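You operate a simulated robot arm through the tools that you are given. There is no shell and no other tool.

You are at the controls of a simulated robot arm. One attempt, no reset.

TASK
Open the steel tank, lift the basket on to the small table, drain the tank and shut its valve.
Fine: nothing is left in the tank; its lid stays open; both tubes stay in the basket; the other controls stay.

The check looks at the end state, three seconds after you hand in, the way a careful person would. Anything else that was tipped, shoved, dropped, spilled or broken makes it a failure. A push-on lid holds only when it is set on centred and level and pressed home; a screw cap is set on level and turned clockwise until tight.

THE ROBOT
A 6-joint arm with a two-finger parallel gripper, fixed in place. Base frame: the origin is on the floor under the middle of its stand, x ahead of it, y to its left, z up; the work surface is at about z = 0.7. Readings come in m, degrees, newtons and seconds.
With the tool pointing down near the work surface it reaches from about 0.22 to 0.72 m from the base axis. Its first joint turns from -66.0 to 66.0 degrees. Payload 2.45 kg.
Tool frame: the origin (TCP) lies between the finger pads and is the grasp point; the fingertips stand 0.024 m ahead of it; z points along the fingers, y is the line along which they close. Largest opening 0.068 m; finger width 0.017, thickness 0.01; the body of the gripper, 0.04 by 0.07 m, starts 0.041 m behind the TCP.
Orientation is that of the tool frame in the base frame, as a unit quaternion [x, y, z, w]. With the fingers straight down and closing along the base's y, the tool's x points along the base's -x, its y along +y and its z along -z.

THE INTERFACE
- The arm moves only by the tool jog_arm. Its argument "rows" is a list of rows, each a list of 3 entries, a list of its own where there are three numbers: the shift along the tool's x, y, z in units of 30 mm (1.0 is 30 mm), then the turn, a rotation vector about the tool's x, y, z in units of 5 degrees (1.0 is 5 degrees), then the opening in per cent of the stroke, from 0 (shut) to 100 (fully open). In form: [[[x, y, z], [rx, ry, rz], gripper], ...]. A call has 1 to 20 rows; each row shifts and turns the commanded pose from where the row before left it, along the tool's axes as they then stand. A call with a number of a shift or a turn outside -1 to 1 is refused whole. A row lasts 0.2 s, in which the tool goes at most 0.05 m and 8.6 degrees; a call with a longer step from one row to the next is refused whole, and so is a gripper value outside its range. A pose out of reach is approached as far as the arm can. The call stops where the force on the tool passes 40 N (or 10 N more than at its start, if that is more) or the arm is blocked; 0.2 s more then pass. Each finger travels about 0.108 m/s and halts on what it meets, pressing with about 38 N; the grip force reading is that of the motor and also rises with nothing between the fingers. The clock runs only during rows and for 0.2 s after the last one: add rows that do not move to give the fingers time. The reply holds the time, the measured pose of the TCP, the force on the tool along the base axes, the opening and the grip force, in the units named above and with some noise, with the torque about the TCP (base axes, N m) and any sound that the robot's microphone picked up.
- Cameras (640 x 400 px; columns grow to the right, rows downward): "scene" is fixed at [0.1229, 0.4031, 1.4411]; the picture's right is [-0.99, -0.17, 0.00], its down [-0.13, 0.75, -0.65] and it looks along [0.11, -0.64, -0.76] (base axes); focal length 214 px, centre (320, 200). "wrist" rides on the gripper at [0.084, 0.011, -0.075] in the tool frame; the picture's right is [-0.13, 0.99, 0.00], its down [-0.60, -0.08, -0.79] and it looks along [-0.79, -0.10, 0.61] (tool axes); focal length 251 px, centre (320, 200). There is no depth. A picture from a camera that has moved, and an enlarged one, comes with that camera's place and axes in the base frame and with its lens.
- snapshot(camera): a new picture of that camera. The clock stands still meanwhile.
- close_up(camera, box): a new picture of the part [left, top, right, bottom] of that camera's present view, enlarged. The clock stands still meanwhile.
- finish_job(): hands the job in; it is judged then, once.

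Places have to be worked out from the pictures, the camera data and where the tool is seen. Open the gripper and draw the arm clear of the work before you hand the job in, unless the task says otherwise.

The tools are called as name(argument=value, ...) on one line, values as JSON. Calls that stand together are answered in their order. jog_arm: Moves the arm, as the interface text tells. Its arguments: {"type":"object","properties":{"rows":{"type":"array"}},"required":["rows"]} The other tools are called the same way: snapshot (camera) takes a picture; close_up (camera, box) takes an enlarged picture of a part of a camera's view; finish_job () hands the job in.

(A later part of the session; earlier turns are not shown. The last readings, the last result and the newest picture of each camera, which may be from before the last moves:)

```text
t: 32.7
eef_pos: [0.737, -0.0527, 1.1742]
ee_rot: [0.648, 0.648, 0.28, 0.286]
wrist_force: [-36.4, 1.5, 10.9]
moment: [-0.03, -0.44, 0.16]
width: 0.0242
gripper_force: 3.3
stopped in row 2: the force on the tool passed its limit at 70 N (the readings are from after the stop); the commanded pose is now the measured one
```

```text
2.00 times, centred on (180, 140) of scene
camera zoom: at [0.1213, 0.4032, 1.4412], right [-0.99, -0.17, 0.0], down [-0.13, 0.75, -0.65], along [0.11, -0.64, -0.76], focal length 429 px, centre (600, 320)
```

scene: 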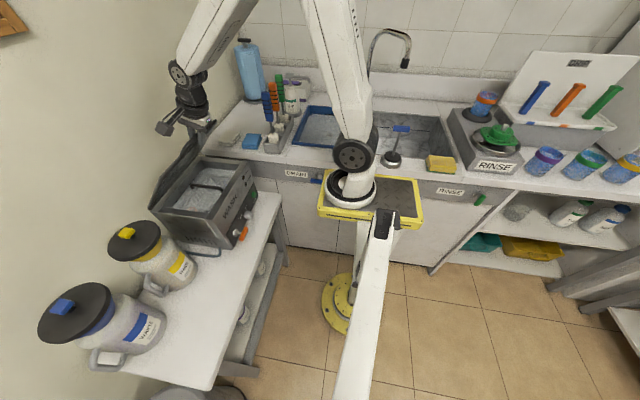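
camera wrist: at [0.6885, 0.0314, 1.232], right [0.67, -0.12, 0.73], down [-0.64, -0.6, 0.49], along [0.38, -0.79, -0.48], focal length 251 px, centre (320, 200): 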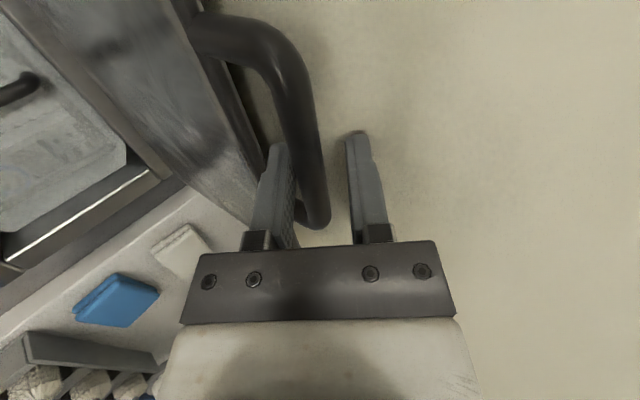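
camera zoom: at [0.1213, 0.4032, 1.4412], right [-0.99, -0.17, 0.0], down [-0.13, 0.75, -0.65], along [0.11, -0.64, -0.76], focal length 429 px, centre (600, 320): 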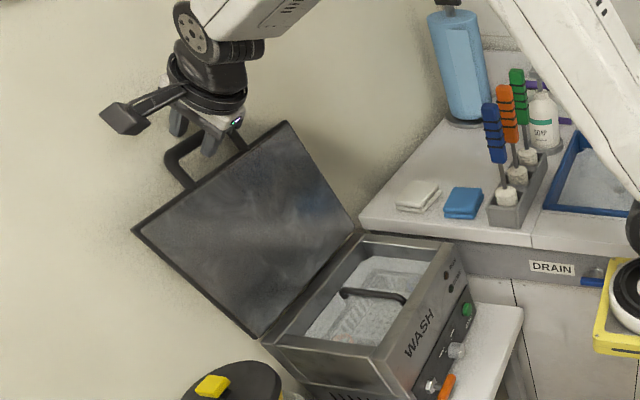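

The upper fingertip touched the wall behind the tank (about x≈0.77), so I'll stop pushing here. The lid is about vertical and showed no weight on the tool, so I'll withdraw straight back along the fingers and see whether it stays.

jog_arm(rows=[[[0, 0, -0.5], [0, 0, 0], 30], [[0, 0, -0.5], [0, 0, 0], 36]])

snapshot(camera="wrist")

close_up(camera="scene", box=[80, 40, 280, 240])

```text
t: 33.3
eef_pos: [0.7181, -0.0531, 1.1944]
ee_rot: [0.647, 0.648, 0.281, 0.288]
wrist_force: [-0.1, 0.7, -0.8]
moment: [0.05, -0.02, -0.01]
width: 0.0244
gripper_force: 0.1
```

```text
taken
camera wrist: at [0.6694, 0.0313, 1.2521], right [0.67, -0.12, 0.73], down [-0.64, -0.6, 0.48], along [0.38, -0.79, -0.48], focal length 251 px, centre (320, 200)
```

wrist: 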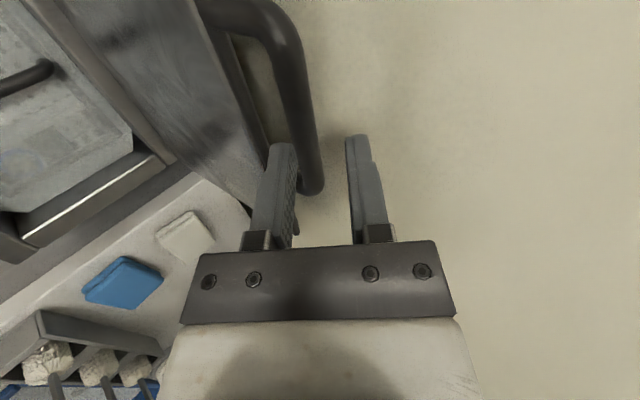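

```text
2.00 times, centred on (180, 140) of scene
camera zoom: at [0.123, 0.4031, 1.4411], right [-0.99, -0.17, 0.0], down [-0.13, 0.75, -0.65], along [0.11, -0.64, -0.76], focal length 429 px, centre (600, 320)
```

zoom: 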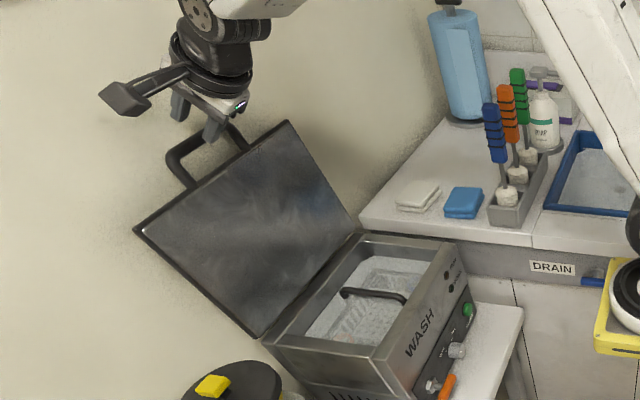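

The lid hasn't moved. I'll finish withdrawing and check it again.

jog_arm(rows=[[[0, 0, -0.7], [0, 0, 0], 36], [[0, 0, -0.7], [0, 0, 0], 36], [[0, 0, -0.7], [0, 0, 0], 36], [[0, 0, 0], [0, 0, 0], 36], [[0, 0, 0], [0, 0, 0], 36]])

snapshot(camera="wrist")

close_up(camera="scene", box=[80, 40, 280, 240])

```text
t: 34.5
eef_pos: [0.6716, -0.0539, 1.2353]
ee_rot: [0.648, 0.648, 0.279, 0.286]
wrist_force: [-0.2, -0.3, -0.8]
moment: [0.0, 0.02, 0.0]
width: 0.0245
gripper_force: 0.1
```

```text
taken
camera wrist: at [0.622, 0.0309, 1.294], right [0.67, -0.12, 0.73], down [-0.64, -0.6, 0.49], along [0.38, -0.79, -0.48], focal length 251 px, centre (320, 200)
```

wrist: 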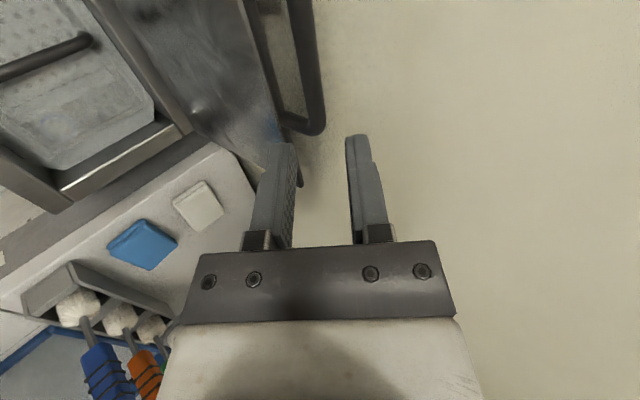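

```text
2.00 times, centred on (180, 140) of scene
camera zoom: at [0.1229, 0.4031, 1.4411], right [-0.99, -0.17, 0.0], down [-0.13, 0.75, -0.65], along [0.11, -0.64, -0.76], focal length 429 px, centre (600, 320)
```

zoom: 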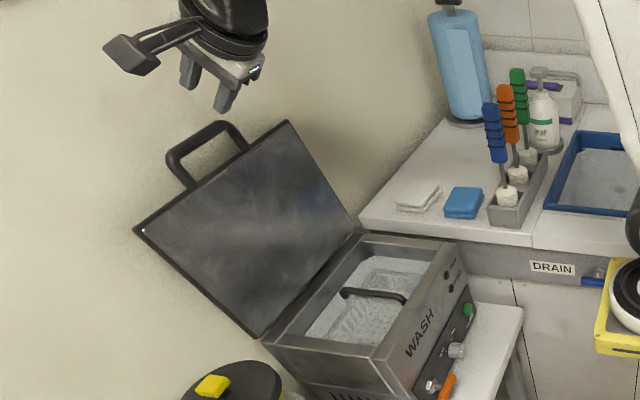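

The lid stays open on its own. Now I'll look inside the tank at the basket.

close_up(camera="scene", box=[180, 150, 280, 250])

close_up(camera="wrist", box=[0, 0, 200, 220])

```text
4.00 times, centred on (230, 200) of scene
camera zoom: at [0.1229, 0.4031, 1.4411], right [-0.99, -0.17, 0.0], down [-0.13, 0.75, -0.65], along [0.11, -0.64, -0.76], focal length 858 px, centre (680, 200)
```

zoom: 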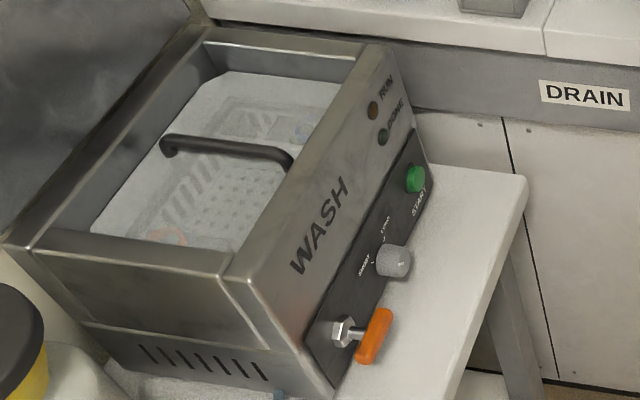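

```text
1.82 times, centred on (100, 110) of wrist
camera zoom: at [0.622, 0.0309, 1.294], right [0.67, -0.12, 0.73], down [-0.64, -0.6, 0.49], along [0.38, -0.79, -0.48], focal length 457 px, centre (720, 364)
```

zoom: 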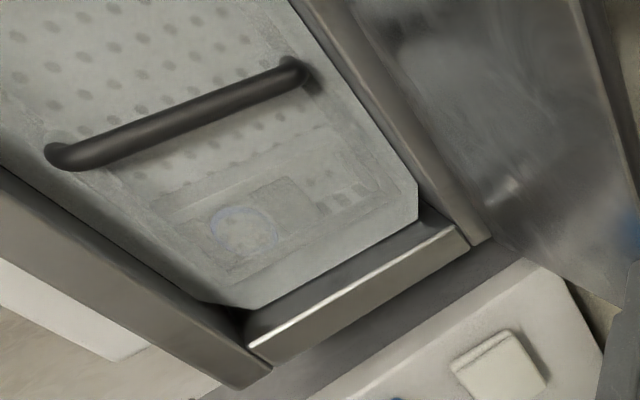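

The basket sits in cloudy liquid with its black handle bar running along x, from about x 0.55 to 0.665 at y≈−0.049, z≈0.893. I'll back away and set the tool straight down to get a better look into the tank and at the free table space.

jog_arm(rows=[[[0, -0.687, -0.727], [0.93, 0, 0], 60], [[0, -0.743, -0.67], [0.93, 0, 0], 60], [[0, -0.797, -0.607], [0.93, 0, 0], 60], [[0, -0.84, -0.54], [0.93, 0, 0], 60], [[0, -0.883, -0.47], [0.93, 0, 0], 60], [[0, 0, 0], [0.93, 0, 0], 60], [[0, 0, 0], [0.93, 0, 0], 60], [[0, 0, 0], [0.93, 0, 0], 60], [[0, 0, 0], [0.93, 0, 0], 60], [[0, 0, 0], [0.93, 0, 0], 60]])

snapshot(camera="wrist")

```text
t: 36.7
eef_pos: [0.5205, -0.0513, 1.2334]
ee_rot: [0.707, 0.707, 0.002, 0.008]
wrist_force: [0.1, -0.3, -0.4]
moment: [0.01, -0.03, 0.0]
width: 0.0405
gripper_force: 0.0
```

```text
taken
camera wrist: at [0.5302, 0.0327, 1.3081], right [0.99, -0.13, 0.01], down [-0.09, -0.6, 0.8], along [-0.1, -0.79, -0.6], focal length 251 px, centre (320, 200)
```

wrist: 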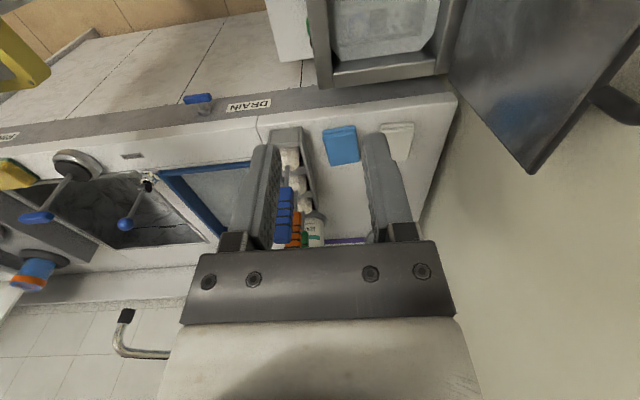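

I'll shift to +y and tilt the camera more downward for a near-overhead view of the tank and the table.

jog_arm(rows=[[[1, -0.1, 0], [0, 0, 0], 60], [[1, -0.1, 0], [0, 0, 0], 60], [[1, -0.1, 0], [0, 0, 0], 60], [[1, -0.1, 0], [0, 0, 0], 60], [[1, -0.1, 0], [0, 0, 0], 60], [[0, 0, 0], [0, 1, 0], 60], [[0, 0, 0], [0, 1, 0], 60], [[0, 0, 0], [0, 1, 0], 60], [[0, 0, 0], [0, 1, 0], 60], [[0, 0, 0], [0, 1, 0], 60]])

snapshot(camera="wrist")

snapshot(camera="scene")

```text
t: 38.9
eef_pos: [0.5053, 0.0981, 1.2322]
ee_rot: [0.69, 0.691, 0.156, -0.146]
wrist_force: [0.4, -0.1, -0.3]
moment: [0.01, 0.01, 0.0]
width: 0.0409
gripper_force: 0.1
```

```text
taken
camera wrist: at [0.5153, 0.1435, 1.3358], right [0.99, -0.12, -0.04], down [-0.09, -0.88, 0.47], along [-0.09, -0.46, -0.88], focal length 251 px, centre (320, 200)
```

wrist: 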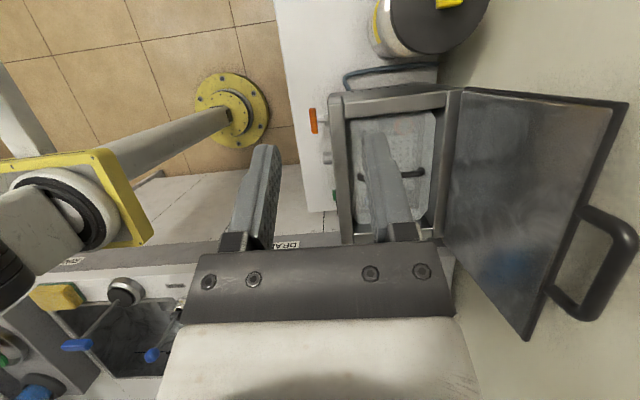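

```text
taken
```

scene: 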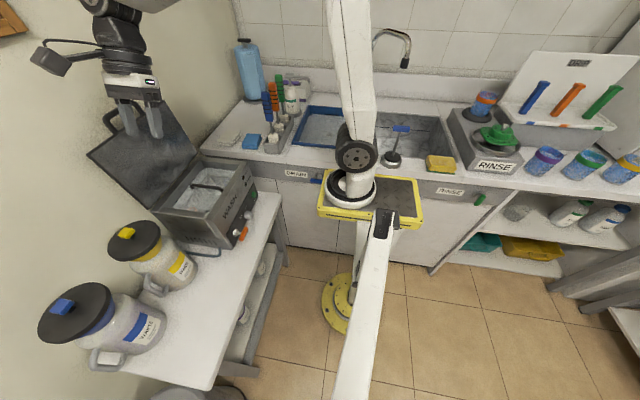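

The overhead view works but a finger hides the basket. I'll shift +x about 0.09 m so the tank shows between the fingers, opening them wide.

jog_arm(rows=[[[0, 0.75, 0], [0, 0, 0], 100], [[0, 0.75, 0], [0, 0, 0], 100], [[0, 0.75, 0], [0, 0, 0], 100], [[0, 0.75, 0], [0, 0, 0], 100], [[0, 0, 0], [0, 0, 0], 100]])

snapshot(camera="wrist")

close_up(camera="wrist", box=[210, 0, 450, 240])

```text
t: 40.1
eef_pos: [0.5976, 0.0987, 1.2333]
ee_rot: [0.691, 0.691, 0.155, -0.146]
wrist_force: [-0.4, 0.3, -0.1]
moment: [-0.01, 0.0, 0.03]
width: 0.0679
gripper_force: 0.0
```

```text
taken
camera wrist: at [0.6056, 0.1434, 1.3365], right [0.99, -0.12, -0.04], down [-0.09, -0.88, 0.47], along [-0.09, -0.46, -0.88], focal length 251 px, centre (320, 200)
```

wrist: 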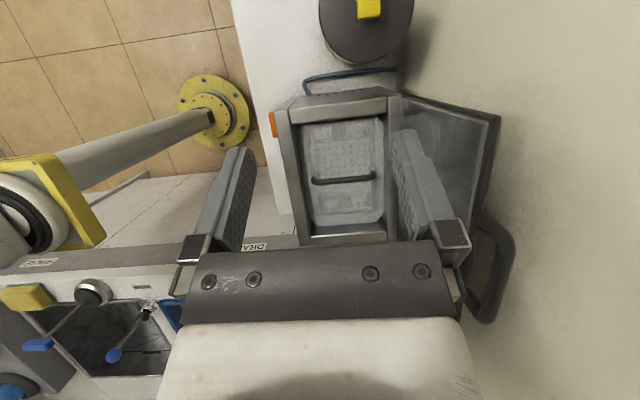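

```text
1.67 times, centred on (330, 120) of wrist
camera zoom: at [0.6056, 0.1434, 1.3365], right [0.99, -0.12, -0.04], down [-0.09, -0.88, 0.47], along [-0.09, -0.46, -0.88], focal length 419 px, centre (303, 333)
```

zoom: 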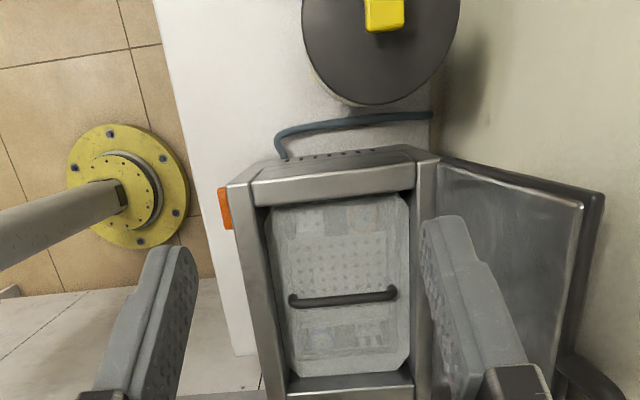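

The drain hose runs from the tank's side back into the wall, so draining shouldn't wet the table. I'll zoom in on the basin to make out the basket's outline and the tubes.

close_up(camera="wrist", box=[280, 100, 400, 240])

close_up(camera="scene", box=[170, 155, 250, 225])

```text
2.86 times, centred on (340, 170) of wrist
camera zoom: at [0.6056, 0.1434, 1.3365], right [0.99, -0.12, -0.04], down [-0.09, -0.88, 0.47], along [-0.09, -0.46, -0.88], focal length 718 px, centre (263, 286)
```

zoom: 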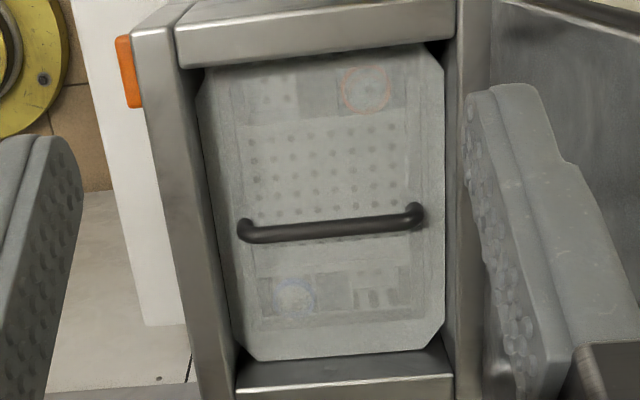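

```text
5.71 times, centred on (210, 190) of scene
camera zoom: at [0.1229, 0.4031, 1.4411], right [-0.99, -0.17, 0.0], down [-0.13, 0.75, -0.65], along [0.11, -0.64, -0.76], focal length 1226 px, centre (949, 257)
```

zoom: 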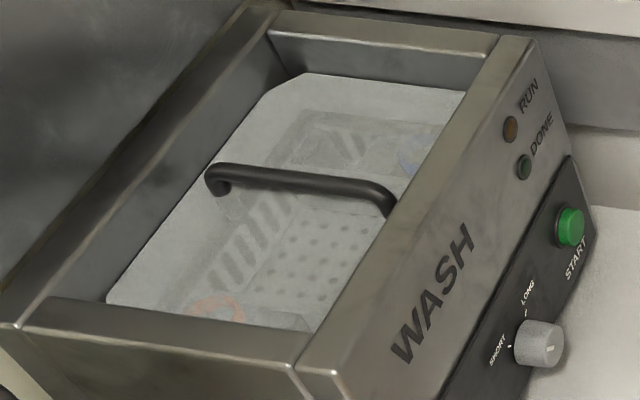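

The basket's handle bar is consistent across views: along x from 0.552 to 0.667, y≈−0.049, z≈0.893. Two tubes (orange and blue collars) stand in opposite corners of the basket. I'll un-tilt and rotate the tool back so it closes along y, ready to grip the bar from above.

jog_arm(rows=[[[0, 0, 0], [0, -1, 0], 100], [[0, 0, 0], [0, -1, 0], 100], [[0, 0, 0], [0, -1, 0], 100], [[0, 0, 0], [0, -1, 0], 100], [[0, 0, 0], [0, -1, 0], 100], [[0, 0, 0], [0, 0, -1], 100], [[0, 0, 0], [0, 0, -1], 100], [[0, 0, 0], [0, 0, -1], 100], [[0, 0, 0], [0, 0, -1], 100], [[0, 0, 0], [0, 0, -1], 100], [[0, 0, 0], [0, 0, -1], 100], [[0, 0, 0], [0, 0, -1], 100], [[0, 0, 0], [0, 0, -1], 100], [[0, 0, 0], [0, 0, -1], 100], [[0, 0, 0], [0, 0, -1], 100], [[0, 0, 0], [0, 0, -1], 100], [[0, 0, 0], [0, 0, -1], 100], [[0, 0, 0], [0, 0, -1], 100], [[0, 0, 0], [0, 0, -1], 100], [[0, 0, 0], [0, 0, -1], 100]])

jog_arm(rows=[[[0, 0, 0], [0, 0, -1], 100], [[0, 0, 0], [0, 0, -1], 100], [[0, 0, 0], [0, 0, -1], 100]])

snapshot(camera="wrist")

snapshot(camera="scene")

```text
t: 44.3
eef_pos: [0.5966, 0.0989, 1.2332]
ee_rot: [0.13, 0.991, -0.004, 0.007]
wrist_force: [0.3, 0.3, 0.4]
moment: [0.0, -0.01, -0.04]
width: 0.0677
gripper_force: 0.0
```

```text
t: 45.1
eef_pos: [0.5971, 0.0977, 1.2327]
ee_rot: [-0.001, 1.0, -0.004, 0.007]
wrist_force: [-0.6, 0.1, -0.3]
moment: [0.03, 0.03, 0.0]
width: 0.0682
gripper_force: 0.1
```

```text
taken
camera wrist: at [0.5101, 0.1091, 1.307], right [0.13, 0.99, -0.01], down [0.59, -0.07, 0.8], along [0.79, -0.11, -0.6], focal length 251 px, centre (320, 200)
```

wrist: 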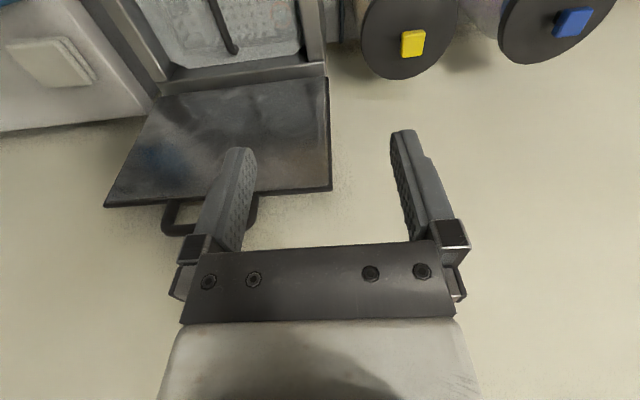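

```text
taken
```

scene: 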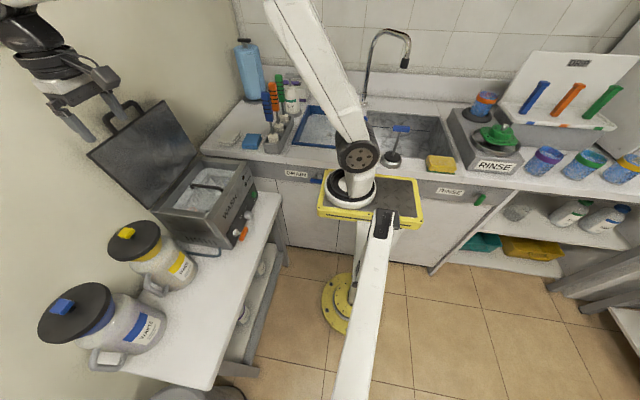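

The lid clears the gripper. I'll move over the handle at (0.61, −0.049) and descend to about z = 1.0 for a check.

jog_arm(rows=[[[-0.083, -0.98, 0], [0, 0, 0], 100], [[-0.083, -0.98, 0], [0, 0, 0], 100], [[-0.083, -0.98, 0], [0, 0, 0], 100], [[-0.083, -0.98, 0], [0, 0, 0], 100], [[-0.083, -0.98, 0], [0, 0, 0], 100], [[0, 0, 0.9], [0, 0, 0], 80], [[0, 0, 0.9], [0, 0, 0], 80], [[0, 0, 0.9], [0, 0, 0], 80], [[0, 0, 0.9], [0, 0, 0], 80], [[0, 0, 0.9], [0, 0, 0], 80], [[0, 0, 0.9], [0, 0, 0], 80], [[0, 0, 0.9], [0, 0, 0], 80], [[0, 0, 0.9], [0, 0, 0], 80]])

snapshot(camera="wrist")

snapshot(camera="scene")

```text
t: 47.9
eef_pos: [0.6093, -0.0505, 1.0189]
ee_rot: [0.001, 1.0, -0.004, 0.006]
wrist_force: [-0.3, 0.5, -0.4]
moment: [-0.01, 0.0, 0.0]
width: 0.0544
gripper_force: 0.0
```

```text
taken
camera wrist: at [0.5239, -0.0391, 1.093], right [0.13, 0.99, -0.01], down [0.59, -0.07, 0.8], along [0.79, -0.11, -0.6], focal length 251 px, centre (320, 200)
```

wrist: 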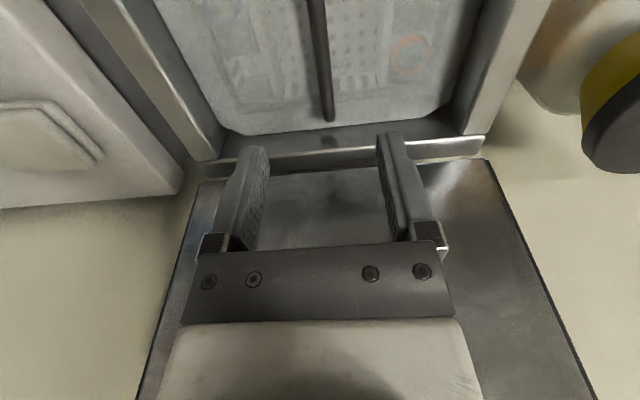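

```text
taken
```

scene: 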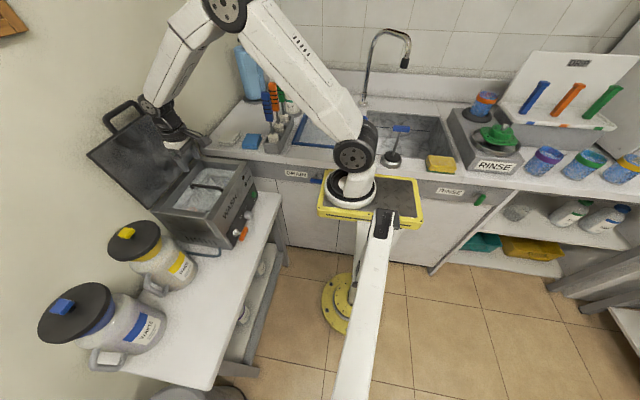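

The bar lies directly below the tool (y≈−0.050). I'll descend to z≈0.889 with the fingers straddling it, then check.

jog_arm(rows=[[[0, 0, 0.867], [0, 0, 0], 80], [[0, 0, 0.867], [0, 0, 0], 80], [[0, 0, 0.867], [0, 0, 0], 80], [[0, 0, 0.867], [0, 0, 0], 80], [[0, 0, 0.867], [0, 0, 0], 80], [[0, 0, 0], [0, 0, 0], 80]])

snapshot(camera="wrist")

close_up(camera="scene", box=[150, 120, 270, 240])

```text
t: 49.3
eef_pos: [0.612, -0.051, 0.8897]
ee_rot: [0.001, 1.0, -0.005, 0.006]
wrist_force: [0.0, -0.1, -0.2]
moment: [0.02, 0.02, 0.03]
width: 0.0543
gripper_force: 0.2
```

```text
taken
camera wrist: at [0.5276, -0.0398, 0.9637], right [0.13, 0.99, -0.01], down [0.59, -0.07, 0.8], along [0.79, -0.11, -0.6], focal length 251 px, centre (320, 200)
```

wrist: 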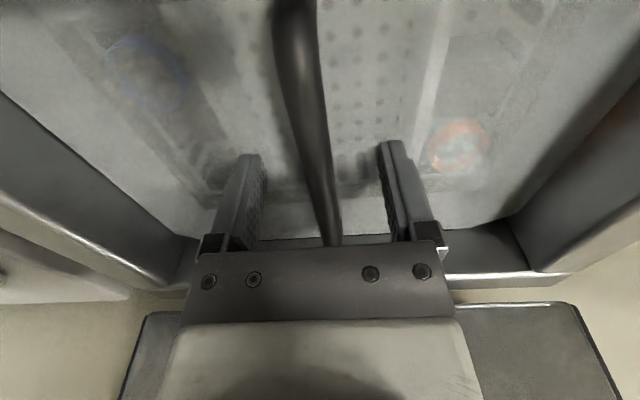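

```text
3.33 times, centred on (210, 180) of scene
camera zoom: at [0.1229, 0.4031, 1.4411], right [-0.99, -0.17, 0.0], down [-0.13, 0.75, -0.65], along [0.11, -0.64, -0.76], focal length 715 px, centre (687, 267)
```

zoom: 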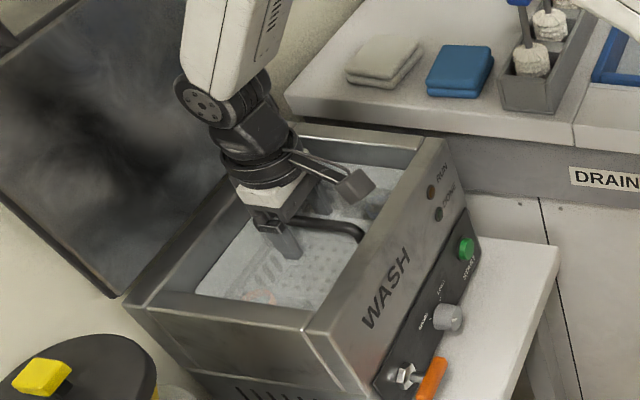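

The bar is centred between the fingers. I'll close the grip.

jog_arm(rows=[[[0, 0, 0], [0, 0, 0], 50], [[0, 0, 0], [0, 0, 0], 25], [[0, 0, 0], [0, 0, 0], 0], [[0, 0, 0], [0, 0, 0], 0], [[0, 0, 0], [0, 0, 0], 0]])

snapshot(camera="wrist")

```text
t: 50.5
eef_pos: [0.6129, -0.0503, 0.8898]
ee_rot: [0.0, 1.0, -0.004, 0.006]
wrist_force: [-0.5, 0.7, -0.1]
moment: [-0.01, 0.03, 0.05]
width: 0.0113
gripper_force: 31.9
```

```text
taken
camera wrist: at [0.5276, -0.0397, 0.9641], right [0.13, 0.99, -0.01], down [0.59, -0.07, 0.8], along [0.79, -0.11, -0.6], focal length 251 px, centre (320, 200)
```

wrist: 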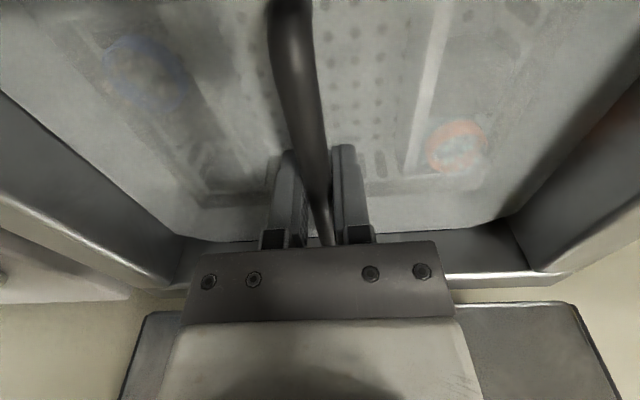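

Gripped on the 11 mm bar. I'll lift slowly by 40 mm and watch the load and tilt.

jog_arm(rows=[[[0, 0, -0.2], [0, 0, 0], 0], [[0, 0, -0.3], [0, 0, 0], 0], [[0, 0, -0.4], [0, 0, 0], 0], [[0, 0, -0.4], [0, 0, 0], 0], [[0, 0, 0], [0, 0, 0], 0]])

snapshot(camera="wrist")

close_up(camera="scene", box=[150, 120, 270, 240])

```text
t: 51.7
eef_pos: [0.6134, -0.0511, 0.9296]
ee_rot: [0.001, 1.0, -0.005, 0.006]
wrist_force: [-0.2, -0.8, -2.3]
moment: [-0.01, -0.02, 0.01]
width: 0.0114
gripper_force: 32.3
```

```text
taken
camera wrist: at [0.5268, -0.0393, 1.003], right [0.13, 0.99, -0.01], down [0.59, -0.07, 0.8], along [0.79, -0.11, -0.6], focal length 251 px, centre (320, 200)
```

wrist: 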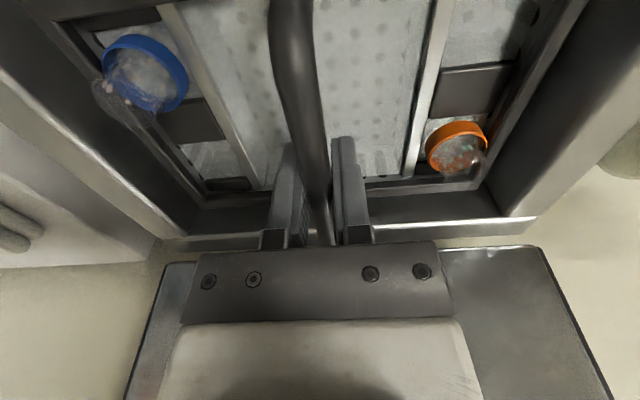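

```text
3.33 times, centred on (210, 180) of scene
camera zoom: at [0.123, 0.4031, 1.4411], right [-0.99, -0.17, 0.0], down [-0.13, 0.75, -0.65], along [0.11, -0.64, -0.76], focal length 715 px, centre (687, 267)
```

zoom: 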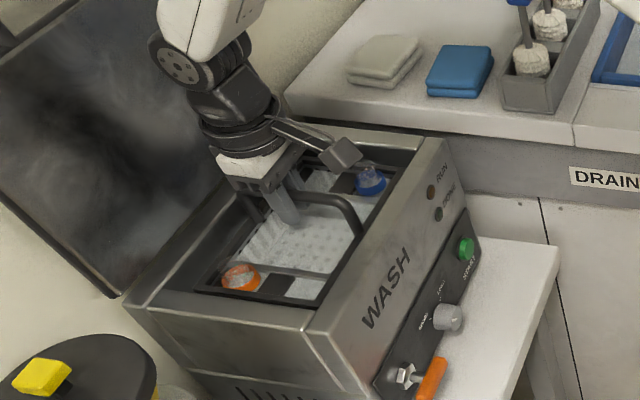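

The basket rises level with both tubes seated and only about 2 N of load. I'll keep lifting until its bottom clears the rim.

jog_arm(rows=[[[0, 0, -0.5], [0, 0, 0], 0], [[0, 0, -0.5], [0, 0, 0], 0], [[0, 0, -0.5], [0, 0, 0], 0], [[0, 0, -0.5], [0, 0, 0], 0], [[0, 0, -0.5], [0, 0, 0], 0], [[0, 0, -0.3], [0, 0, 0], 0], [[0, 0, 0], [0, 0, 0], 0]])

snapshot(camera="wrist")

close_up(camera="scene", box=[130, 90, 270, 240])

```text
t: 53.3
eef_pos: [0.6127, -0.0512, 1.0111]
ee_rot: [0.001, 1.0, -0.005, 0.006]
wrist_force: [-0.4, 0.5, -2.0]
moment: [0.0, -0.01, 0.0]
width: 0.0111
gripper_force: 32.8
```

```text
taken
camera wrist: at [0.5266, -0.0398, 1.0863], right [0.13, 0.99, -0.01], down [0.59, -0.07, 0.8], along [0.79, -0.11, -0.6], focal length 251 px, centre (320, 200)
```

wrist: 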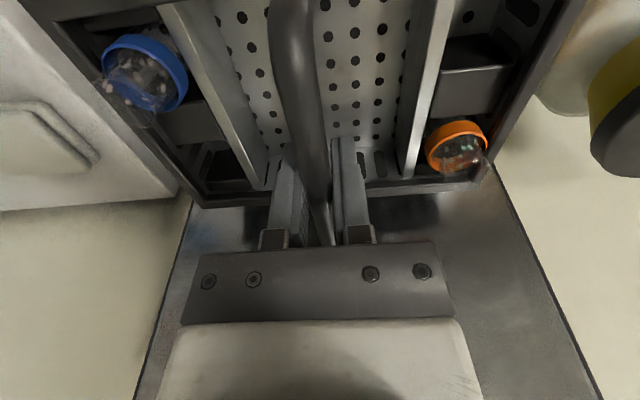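

```text
2.67 times, centred on (200, 165) of scene
camera zoom: at [0.123, 0.4031, 1.4411], right [-0.99, -0.17, 0.0], down [-0.13, 0.75, -0.65], along [0.11, -0.64, -0.76], focal length 572 px, centre (640, 293)
```

zoom: 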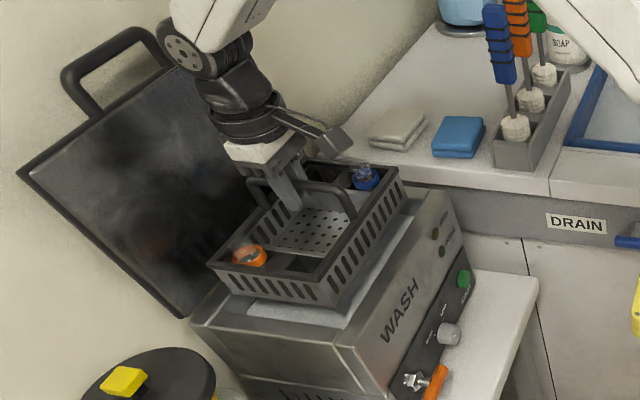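

The basket is almost out. I'll lift another 60 mm for clearance and check.

jog_arm(rows=[[[0, 0, -0.3], [0, 0, 0], 0], [[0, 0, -0.5], [0, 0, 0], 0], [[0, 0, -0.5], [0, 0, 0], 0], [[0, 0, -0.4], [0, 0, 0], 0], [[0, 0, -0.3], [0, 0, 0], 0], [[0, 0, 0], [0, 0, 0], 0]])

close_up(camera="scene", box=[110, 70, 270, 230])

snapshot(camera="wrist")

```text
t: 54.7
eef_pos: [0.6111, -0.0508, 1.071]
ee_rot: [0.001, 1.0, -0.004, 0.006]
wrist_force: [-0.6, -0.2, -2.7]
moment: [0.03, 0.01, 0.0]
width: 0.0112
gripper_force: 31.7
```

```text
2.50 times, centred on (190, 150) of scene
camera zoom: at [0.123, 0.4031, 1.4411], right [-0.99, -0.17, 0.0], down [-0.13, 0.75, -0.65], along [0.11, -0.64, -0.76], focal length 536 px, centre (645, 325)
```

zoom: 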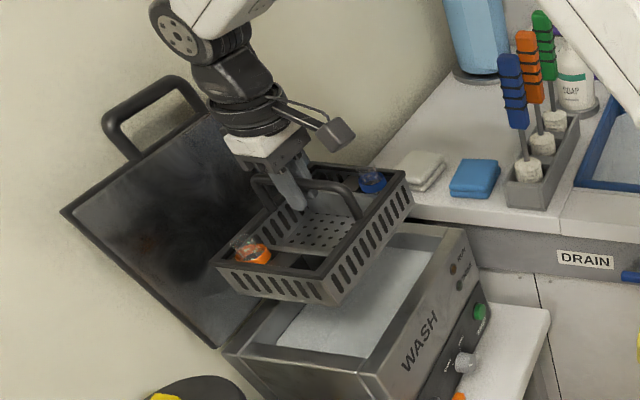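

```text
taken
camera wrist: at [0.5251, -0.0394, 1.145], right [0.13, 0.99, -0.01], down [0.59, -0.07, 0.8], along [0.79, -0.11, -0.6], focal length 251 px, centre (320, 200)
```

wrist: 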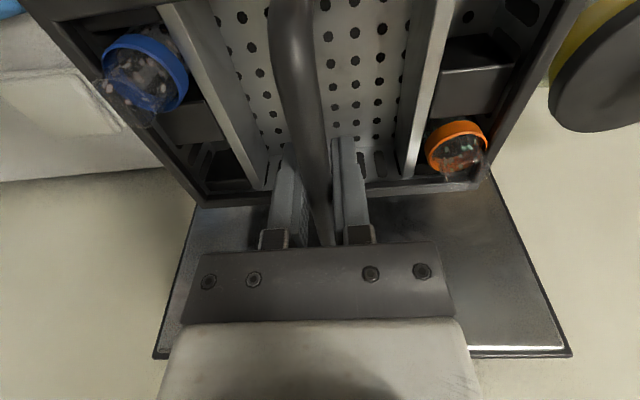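

The basket is clear of the tank, level, with both tubes in place. It measures about 0.155 × 0.20 m, so it fits on the table in front of the jars, centred near x≈0.505, y≈0.28. I'll move it gently toward −x first, then along +y.

jog_arm(rows=[[[0.15, 0, 0], [0, 0, 0], 0], [[0.3, 0, 0], [0, 0, 0], 0], [[0.45, 0, 0], [0, 0, 0], 0], [[0.5, 0, 0], [0, 0, 0], 0], [[0.5, 0, 0], [0, 0, 0], 0], [[0.5, 0, 0], [0, 0, 0], 0], [[0.45, 0, 0], [0, 0, 0], 0], [[0.35, 0, 0], [0, 0, 0], 0], [[0.2, 0, 0], [0, 0, 0], 0], [[0.1, 0, 0], [0, 0, 0], 0], [[0, 0, 0], [0, 0, 0], 0]])

snapshot(camera="scene")

snapshot(camera="wrist")

```text
t: 57.1
eef_pos: [0.504, -0.0506, 1.0701]
ee_rot: [0.001, 1.0, -0.005, 0.006]
wrist_force: [0.0, -0.4, -2.6]
moment: [-0.02, 0.0, 0.03]
width: 0.0111
gripper_force: 32.1
```

```text
taken
```

scene: 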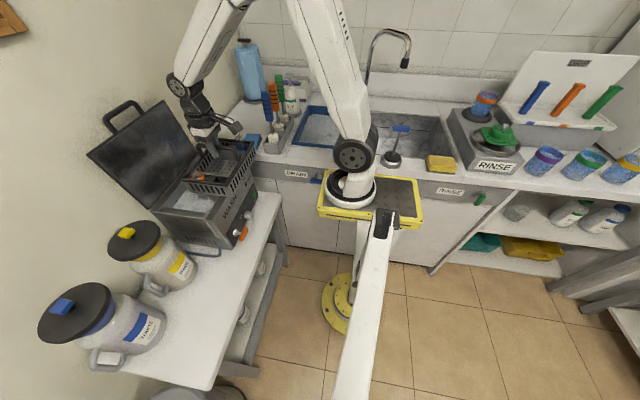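

```text
taken
camera wrist: at [0.4183, -0.0389, 1.1449], right [0.13, 0.99, -0.01], down [0.59, -0.07, 0.8], along [0.79, -0.11, -0.6], focal length 251 px, centre (320, 200)
```

wrist: 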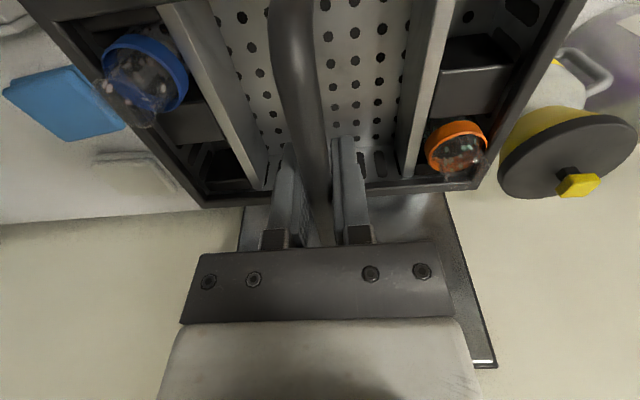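

Steady. Now I'll carry it along +y with smooth ramps to y≈0.29.

jog_arm(rows=[[[0, 0.15, 0], [0, 0, 0], 0], [[0, 0.3, 0], [0, 0, 0], 0], [[0, 0.5, 0], [0, 0, 0], 0], [[0, 0.7, 0], [0, 0, 0], 0], [[0, 0.75, 0], [0, 0, 0], 0], [[0, 0.75, 0], [0, 0, 0], 0], [[0, 0.75, 0], [0, 0, 0], 0], [[0, 0.75, 0], [0, 0, 0], 0], [[0, 0.75, 0], [0, 0, 0], 0], [[0, 0.75, 0], [0, 0, 0], 0], [[0, 0.75, 0], [0, 0, 0], 0], [[0, 0.75, 0], [0, 0, 0], 0], [[0, 0.75, 0], [0, 0, 0], 0], [[0, 0.7, 0], [0, 0, 0], 0], [[0, 0.6, 0], [0, 0, 0], 0], [[0, 0.5, 0], [0, 0, 0], 0], [[0, 0.4, 0], [0, 0, 0], 0], [[0, 0.3, 0], [0, 0, 0], 0], [[0, 0.2, 0], [0, 0, 0], 0], [[0, 0.1, 0], [0, 0, 0], 0]])

snapshot(camera="scene")

snapshot(camera="wrist")

```text
t: 61.3
eef_pos: [0.5067, 0.2853, 1.066]
ee_rot: [0.0, 1.0, -0.005, 0.006]
wrist_force: [0.5, -0.5, -2.8]
moment: [-0.02, -0.03, -0.01]
width: 0.0111
gripper_force: 32.1
```

```text
taken
```

scene: 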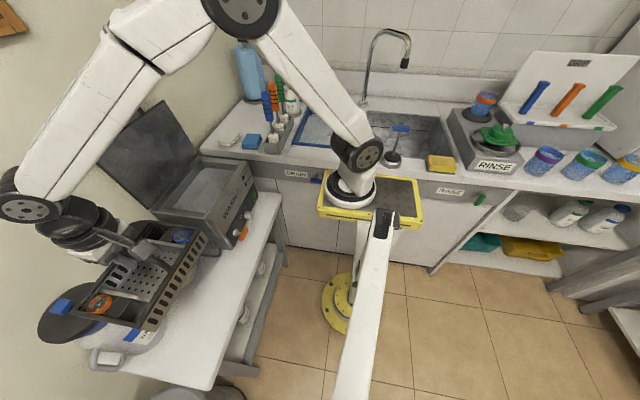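

```text
taken
camera wrist: at [0.4204, 0.2964, 1.1409], right [0.13, 0.99, -0.01], down [0.59, -0.07, 0.8], along [0.79, -0.11, -0.6], focal length 251 px, centre (320, 200)
```

wrist: 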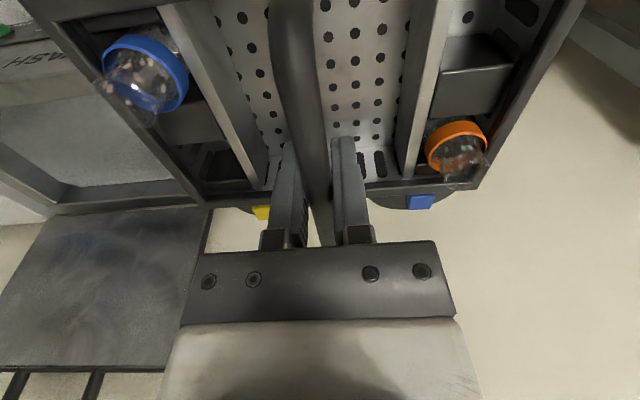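

The basket is above the free part of the table. I'll zoom in to check its footprint against the table edge and jars before lowering.

close_up(camera="scene", box=[30, 190, 240, 400])

close_up(camera="wrist", box=[0, 0, 640, 300])

```text
1.90 times, centred on (135, 295) of scene
camera zoom: at [0.123, 0.4031, 1.4411], right [-0.99, -0.17, 0.0], down [-0.13, 0.75, -0.65], along [0.11, -0.64, -0.76], focal length 408 px, centre (672, 19)
```

zoom: 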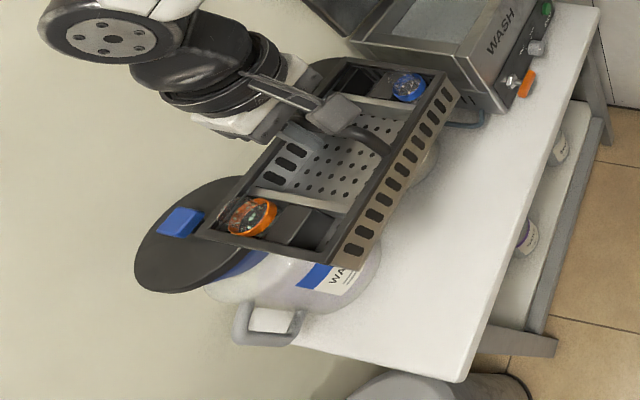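

```text
1.00 times, centred on (320, 150) of wrist (not enlarged: the box is as wide or as high as the picture)
camera zoom: at [0.4204, 0.2964, 1.1409], right [0.13, 0.99, -0.01], down [0.59, -0.07, 0.8], along [0.79, -0.11, -0.6], focal length 251 px, centre (320, 250)
```

zoom: 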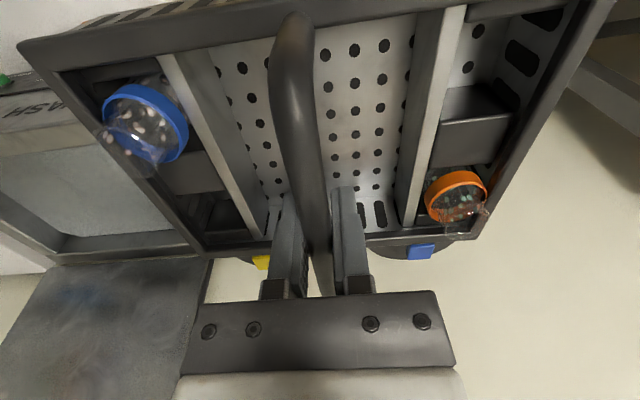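

The footprint comes out at about x 0.435–0.573 and y 0.18–0.383. That clears the jars and table edge, though I'll shift 8 mm toward −x for margin. Now lowering to about 80 mm above the expected contact height.

jog_arm(rows=[[[0.13, 0, 0.1], [0, 0, 0], 0], [[0.14, 0, 0.3], [0, 0, 0], 0], [[0, 0, 0.5], [0, 0, 0], 0], [[0, 0, 0.65], [0, 0, 0], 0], [[0, 0, 0.65], [0, 0, 0], 0], [[0, 0, 0.65], [0, 0, 0], 0], [[0, 0, 0.65], [0, 0, 0], 0], [[0, 0, 0.65], [0, 0, 0], 0], [[0, 0, 0.65], [0, 0, 0], 0], [[0, 0, 0.5], [0, 0, 0], 0], [[0, 0, 0.35], [0, 0, 0], 0], [[0, 0, 0.2], [0, 0, 0], 0], [[0, 0, 0], [0, 0, 0], 0]])

close_up(camera="scene", box=[30, 190, 240, 400])

snapshot(camera="wrist")

```text
t: 64.1
eef_pos: [0.5012, 0.2845, 0.8921]
ee_rot: [0.001, 1.0, -0.004, 0.007]
wrist_force: [0.1, 0.8, -2.2]
moment: [-0.02, -0.03, 0.01]
width: 0.0111
gripper_force: 31.9
```

```text
1.90 times, centred on (135, 295) of scene
camera zoom: at [0.123, 0.4031, 1.4411], right [-0.99, -0.17, 0.0], down [-0.13, 0.75, -0.65], along [0.11, -0.64, -0.76], focal length 408 px, centre (672, 19)
```

zoom: 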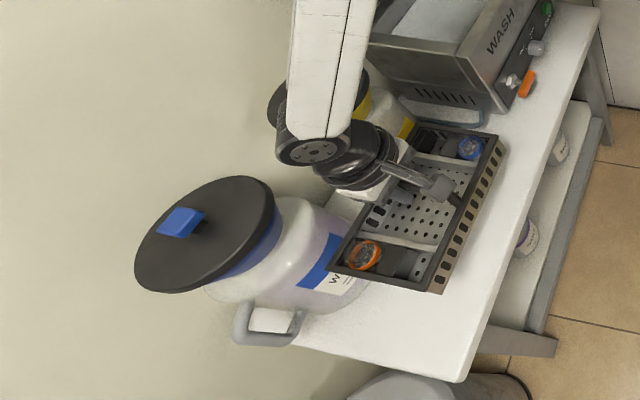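

```text
taken
camera wrist: at [0.4144, 0.2953, 0.9657], right [0.13, 0.99, -0.01], down [0.59, -0.07, 0.8], along [0.79, -0.11, -0.6], focal length 251 px, centre (320, 200)
```

wrist: 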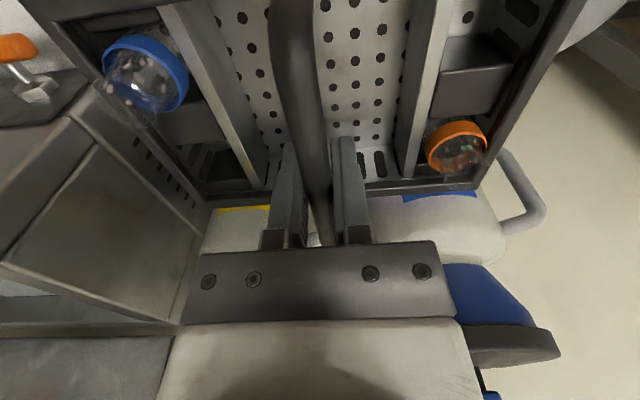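

All clear on the sides. I'll go down another ~60 mm and then creep for contact.

jog_arm(rows=[[[0.06, 0, 0.2], [0, 0, 0], 0], [[0.06, 0, 0.35], [0, 0, 0], 0], [[0.06, 0, 0.45], [0, 0, 0], 0], [[0.06, 0, 0.4], [0, 0, 0], 0], [[0.02, 0, 0.3], [0, 0, 0], 0], [[0, 0, 0.2], [0, 0, 0], 0], [[0, 0, 0.1], [0, 0, 0], 0], [[0, 0, 0], [0, 0, 0], 0]])

close_up(camera="scene", box=[110, 210, 290, 390])

```text
t: 65.9
eef_pos: [0.4926, 0.2835, 0.8325]
ee_rot: [0.001, 1.0, -0.004, 0.005]
wrist_force: [0.7, 0.4, -2.1]
moment: [0.03, -0.02, -0.01]
width: 0.0112
gripper_force: 32.0
```

```text
2.22 times, centred on (200, 300) of scene
camera zoom: at [0.123, 0.4031, 1.4411], right [-0.99, -0.17, 0.0], down [-0.13, 0.75, -0.65], along [0.11, -0.64, -0.76], focal length 477 px, centre (587, -22)
```

zoom: 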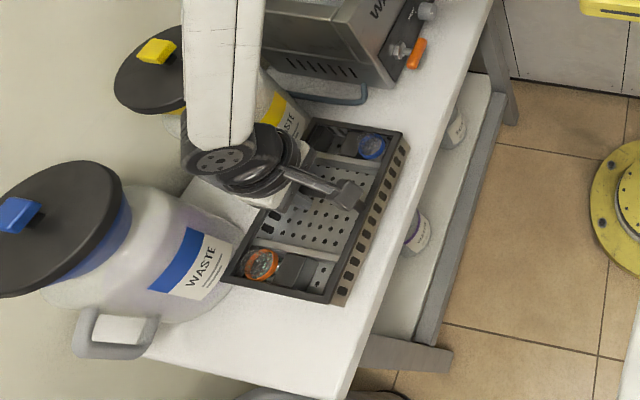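

The basket hovers just above the table, inside its edge. I'll creep down a few millimetres per step and watch the vertical force.

jog_arm(rows=[[[-0.07, 0, 0.15], [0, 0, 0], 0], [[-0.07, 0, 0.15], [0, 0, 0], 0], [[-0.06, 0, 0.15], [0, 0, 0], 0], [[0, 0, 0.1], [0, 0, 0], 0], [[0, 0, 0], [0, 0, 0], 0]])

```text
t: 67.1
eef_pos: [0.5013, 0.2836, 0.8159]
ee_rot: [0.001, 1.0, -0.004, 0.006]
wrist_force: [0.0, -0.4, -2.1]
moment: [0.01, -0.01, 0.01]
width: 0.0109
gripper_force: 32.1
```

No contact yet; continuing to creep.

jog_arm(rows=[[[0, 0, 0.13], [0, 0, 0], 0], [[0, 0, 0.13], [0, 0, 0], 0], [[0, 0, 0.1], [0, 0, 0], 0], [[0, 0, 0], [0, 0, 0], 0]])

close_up(camera="scene", box=[150, 240, 270, 360])

```text
t: 68.1
eef_pos: [0.5012, 0.2831, 0.8032]
ee_rot: [0.001, 1.0, -0.004, 0.007]
wrist_force: [0.2, 0.0, -2.5]
moment: [0.02, 0.0, -0.02]
width: 0.0111
gripper_force: 32.0
```

```text
3.33 times, centred on (210, 300) of scene
camera zoom: at [0.123, 0.4031, 1.4411], right [-0.99, -0.17, 0.0], down [-0.13, 0.75, -0.65], along [0.11, -0.64, -0.76], focal length 715 px, centre (687, -133)
```

zoom: 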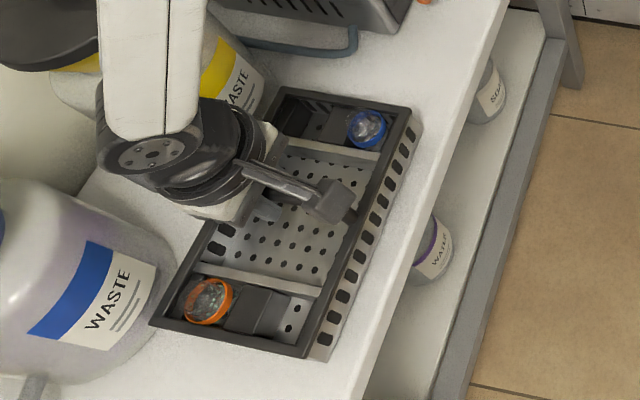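

Still hanging freely (2.5 N). A few more millimetres.

jog_arm(rows=[[[0, 0, 0.12], [0, 0, 0], 0], [[0, 0, 0.12], [0, 0, 0], 0], [[0, 0, 0], [0, 0, 0], 0]])

```text
t: 68.9
eef_pos: [0.5007, 0.2843, 0.7965]
ee_rot: [0.001, 1.0, -0.004, 0.007]
wrist_force: [-0.6, 0.2, -2.0]
moment: [-0.01, -0.01, 0.03]
width: 0.0111
gripper_force: 31.6
```

Still no contact, so I'll keep stepping down.

jog_arm(rows=[[[0, 0, 0.12], [0, 0, 0], 0], [[0, 0, 0.12], [0, 0, 0], 0], [[0, 0, 0], [0, 0, 0], 0]])

```text
t: 69.7
eef_pos: [0.5015, 0.2848, 0.7899]
ee_rot: [0.001, 1.0, -0.004, 0.007]
wrist_force: [-6.1, -2.7, 18.6]
moment: [-0.01, 0.45, 0.0]
width: 0.0113
gripper_force: 32.7
```

Contact: the vertical force swung to +18.6 N. I'll ease up about 3 mm to remove the preload before releasing.

jog_arm(rows=[[[0, 0, -0.1], [0, 0, 0], 0], [[0, 0, 0], [0, 0, 0], 0]])

close_up(camera="scene", box=[150, 240, 270, 360])

```text
t: 70.3
eef_pos: [0.5006, 0.2836, 0.7923]
ee_rot: [0.001, 1.0, -0.005, 0.006]
wrist_force: [0.4, -0.2, -2.5]
moment: [-0.01, 0.0, -0.01]
width: 0.0112
gripper_force: 32.4
```

```text
3.33 times, centred on (210, 300) of scene
camera zoom: at [0.123, 0.4031, 1.4411], right [-0.99, -0.17, 0.0], down [-0.13, 0.75, -0.65], along [0.11, -0.64, -0.76], focal length 715 px, centre (687, -133)
```

zoom: 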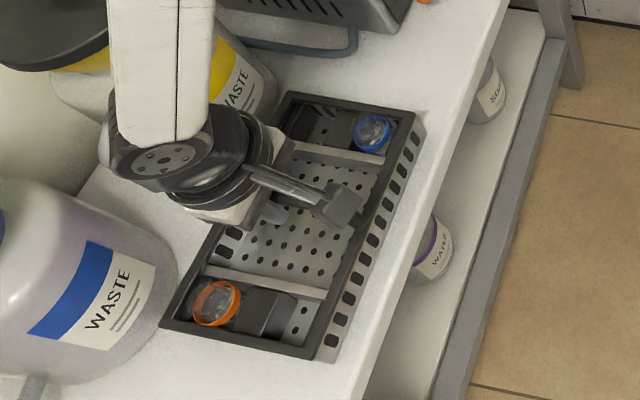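

It hangs again by a millimetre or two. I'll lower 2 mm so that it rests lightly, then release.

jog_arm(rows=[[[0, 0, 0.07], [0, 0, 0], 0], [[0, 0, 0], [0, 0, 0], 0]])

```text
t: 70.9
eef_pos: [0.501, 0.2847, 0.7901]
ee_rot: [0.001, 1.0, -0.004, 0.007]
wrist_force: [-1.1, -1.0, 3.0]
moment: [-0.02, -0.22, -0.03]
width: 0.0112
gripper_force: 32.3
```

The basket now rests lightly (+3 N). I'll open the fingers gently.

jog_arm(rows=[[[0, 0, 0], [0, 0, 0], 20], [[0, 0, 0], [0, 0, 0], 30], [[0, 0, 0], [0, 0, 0], 45], [[0, 0, 0], [0, 0, 0], 60], [[0, 0, 0], [0, 0, 0], 60]])

snapshot(camera="wrist")

close_up(camera="scene", box=[150, 240, 270, 360])

```text
t: 72.1
eef_pos: [0.5019, 0.2835, 0.7894]
ee_rot: [0.001, 1.0, -0.004, 0.006]
wrist_force: [-0.1, 0.2, -0.2]
moment: [-0.01, 0.02, 0.0]
width: 0.041
gripper_force: 0.1
```

```text
taken
camera wrist: at [0.4149, 0.2947, 0.8644], right [0.13, 0.99, -0.01], down [0.59, -0.07, 0.8], along [0.79, -0.11, -0.6], focal length 251 px, centre (320, 200)
```

wrist: 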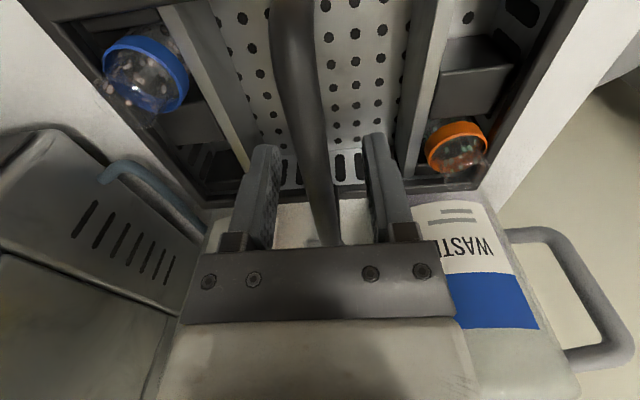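

```text
3.33 times, centred on (210, 300) of scene
camera zoom: at [0.1229, 0.4031, 1.4411], right [-0.99, -0.17, 0.0], down [-0.13, 0.75, -0.65], along [0.11, -0.64, -0.76], focal length 715 px, centre (687, -133)
```

zoom: 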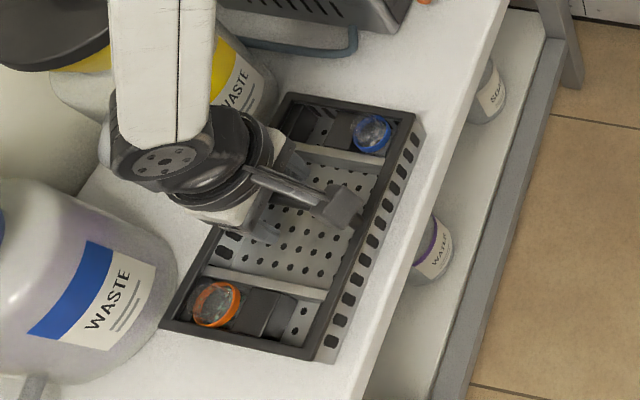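

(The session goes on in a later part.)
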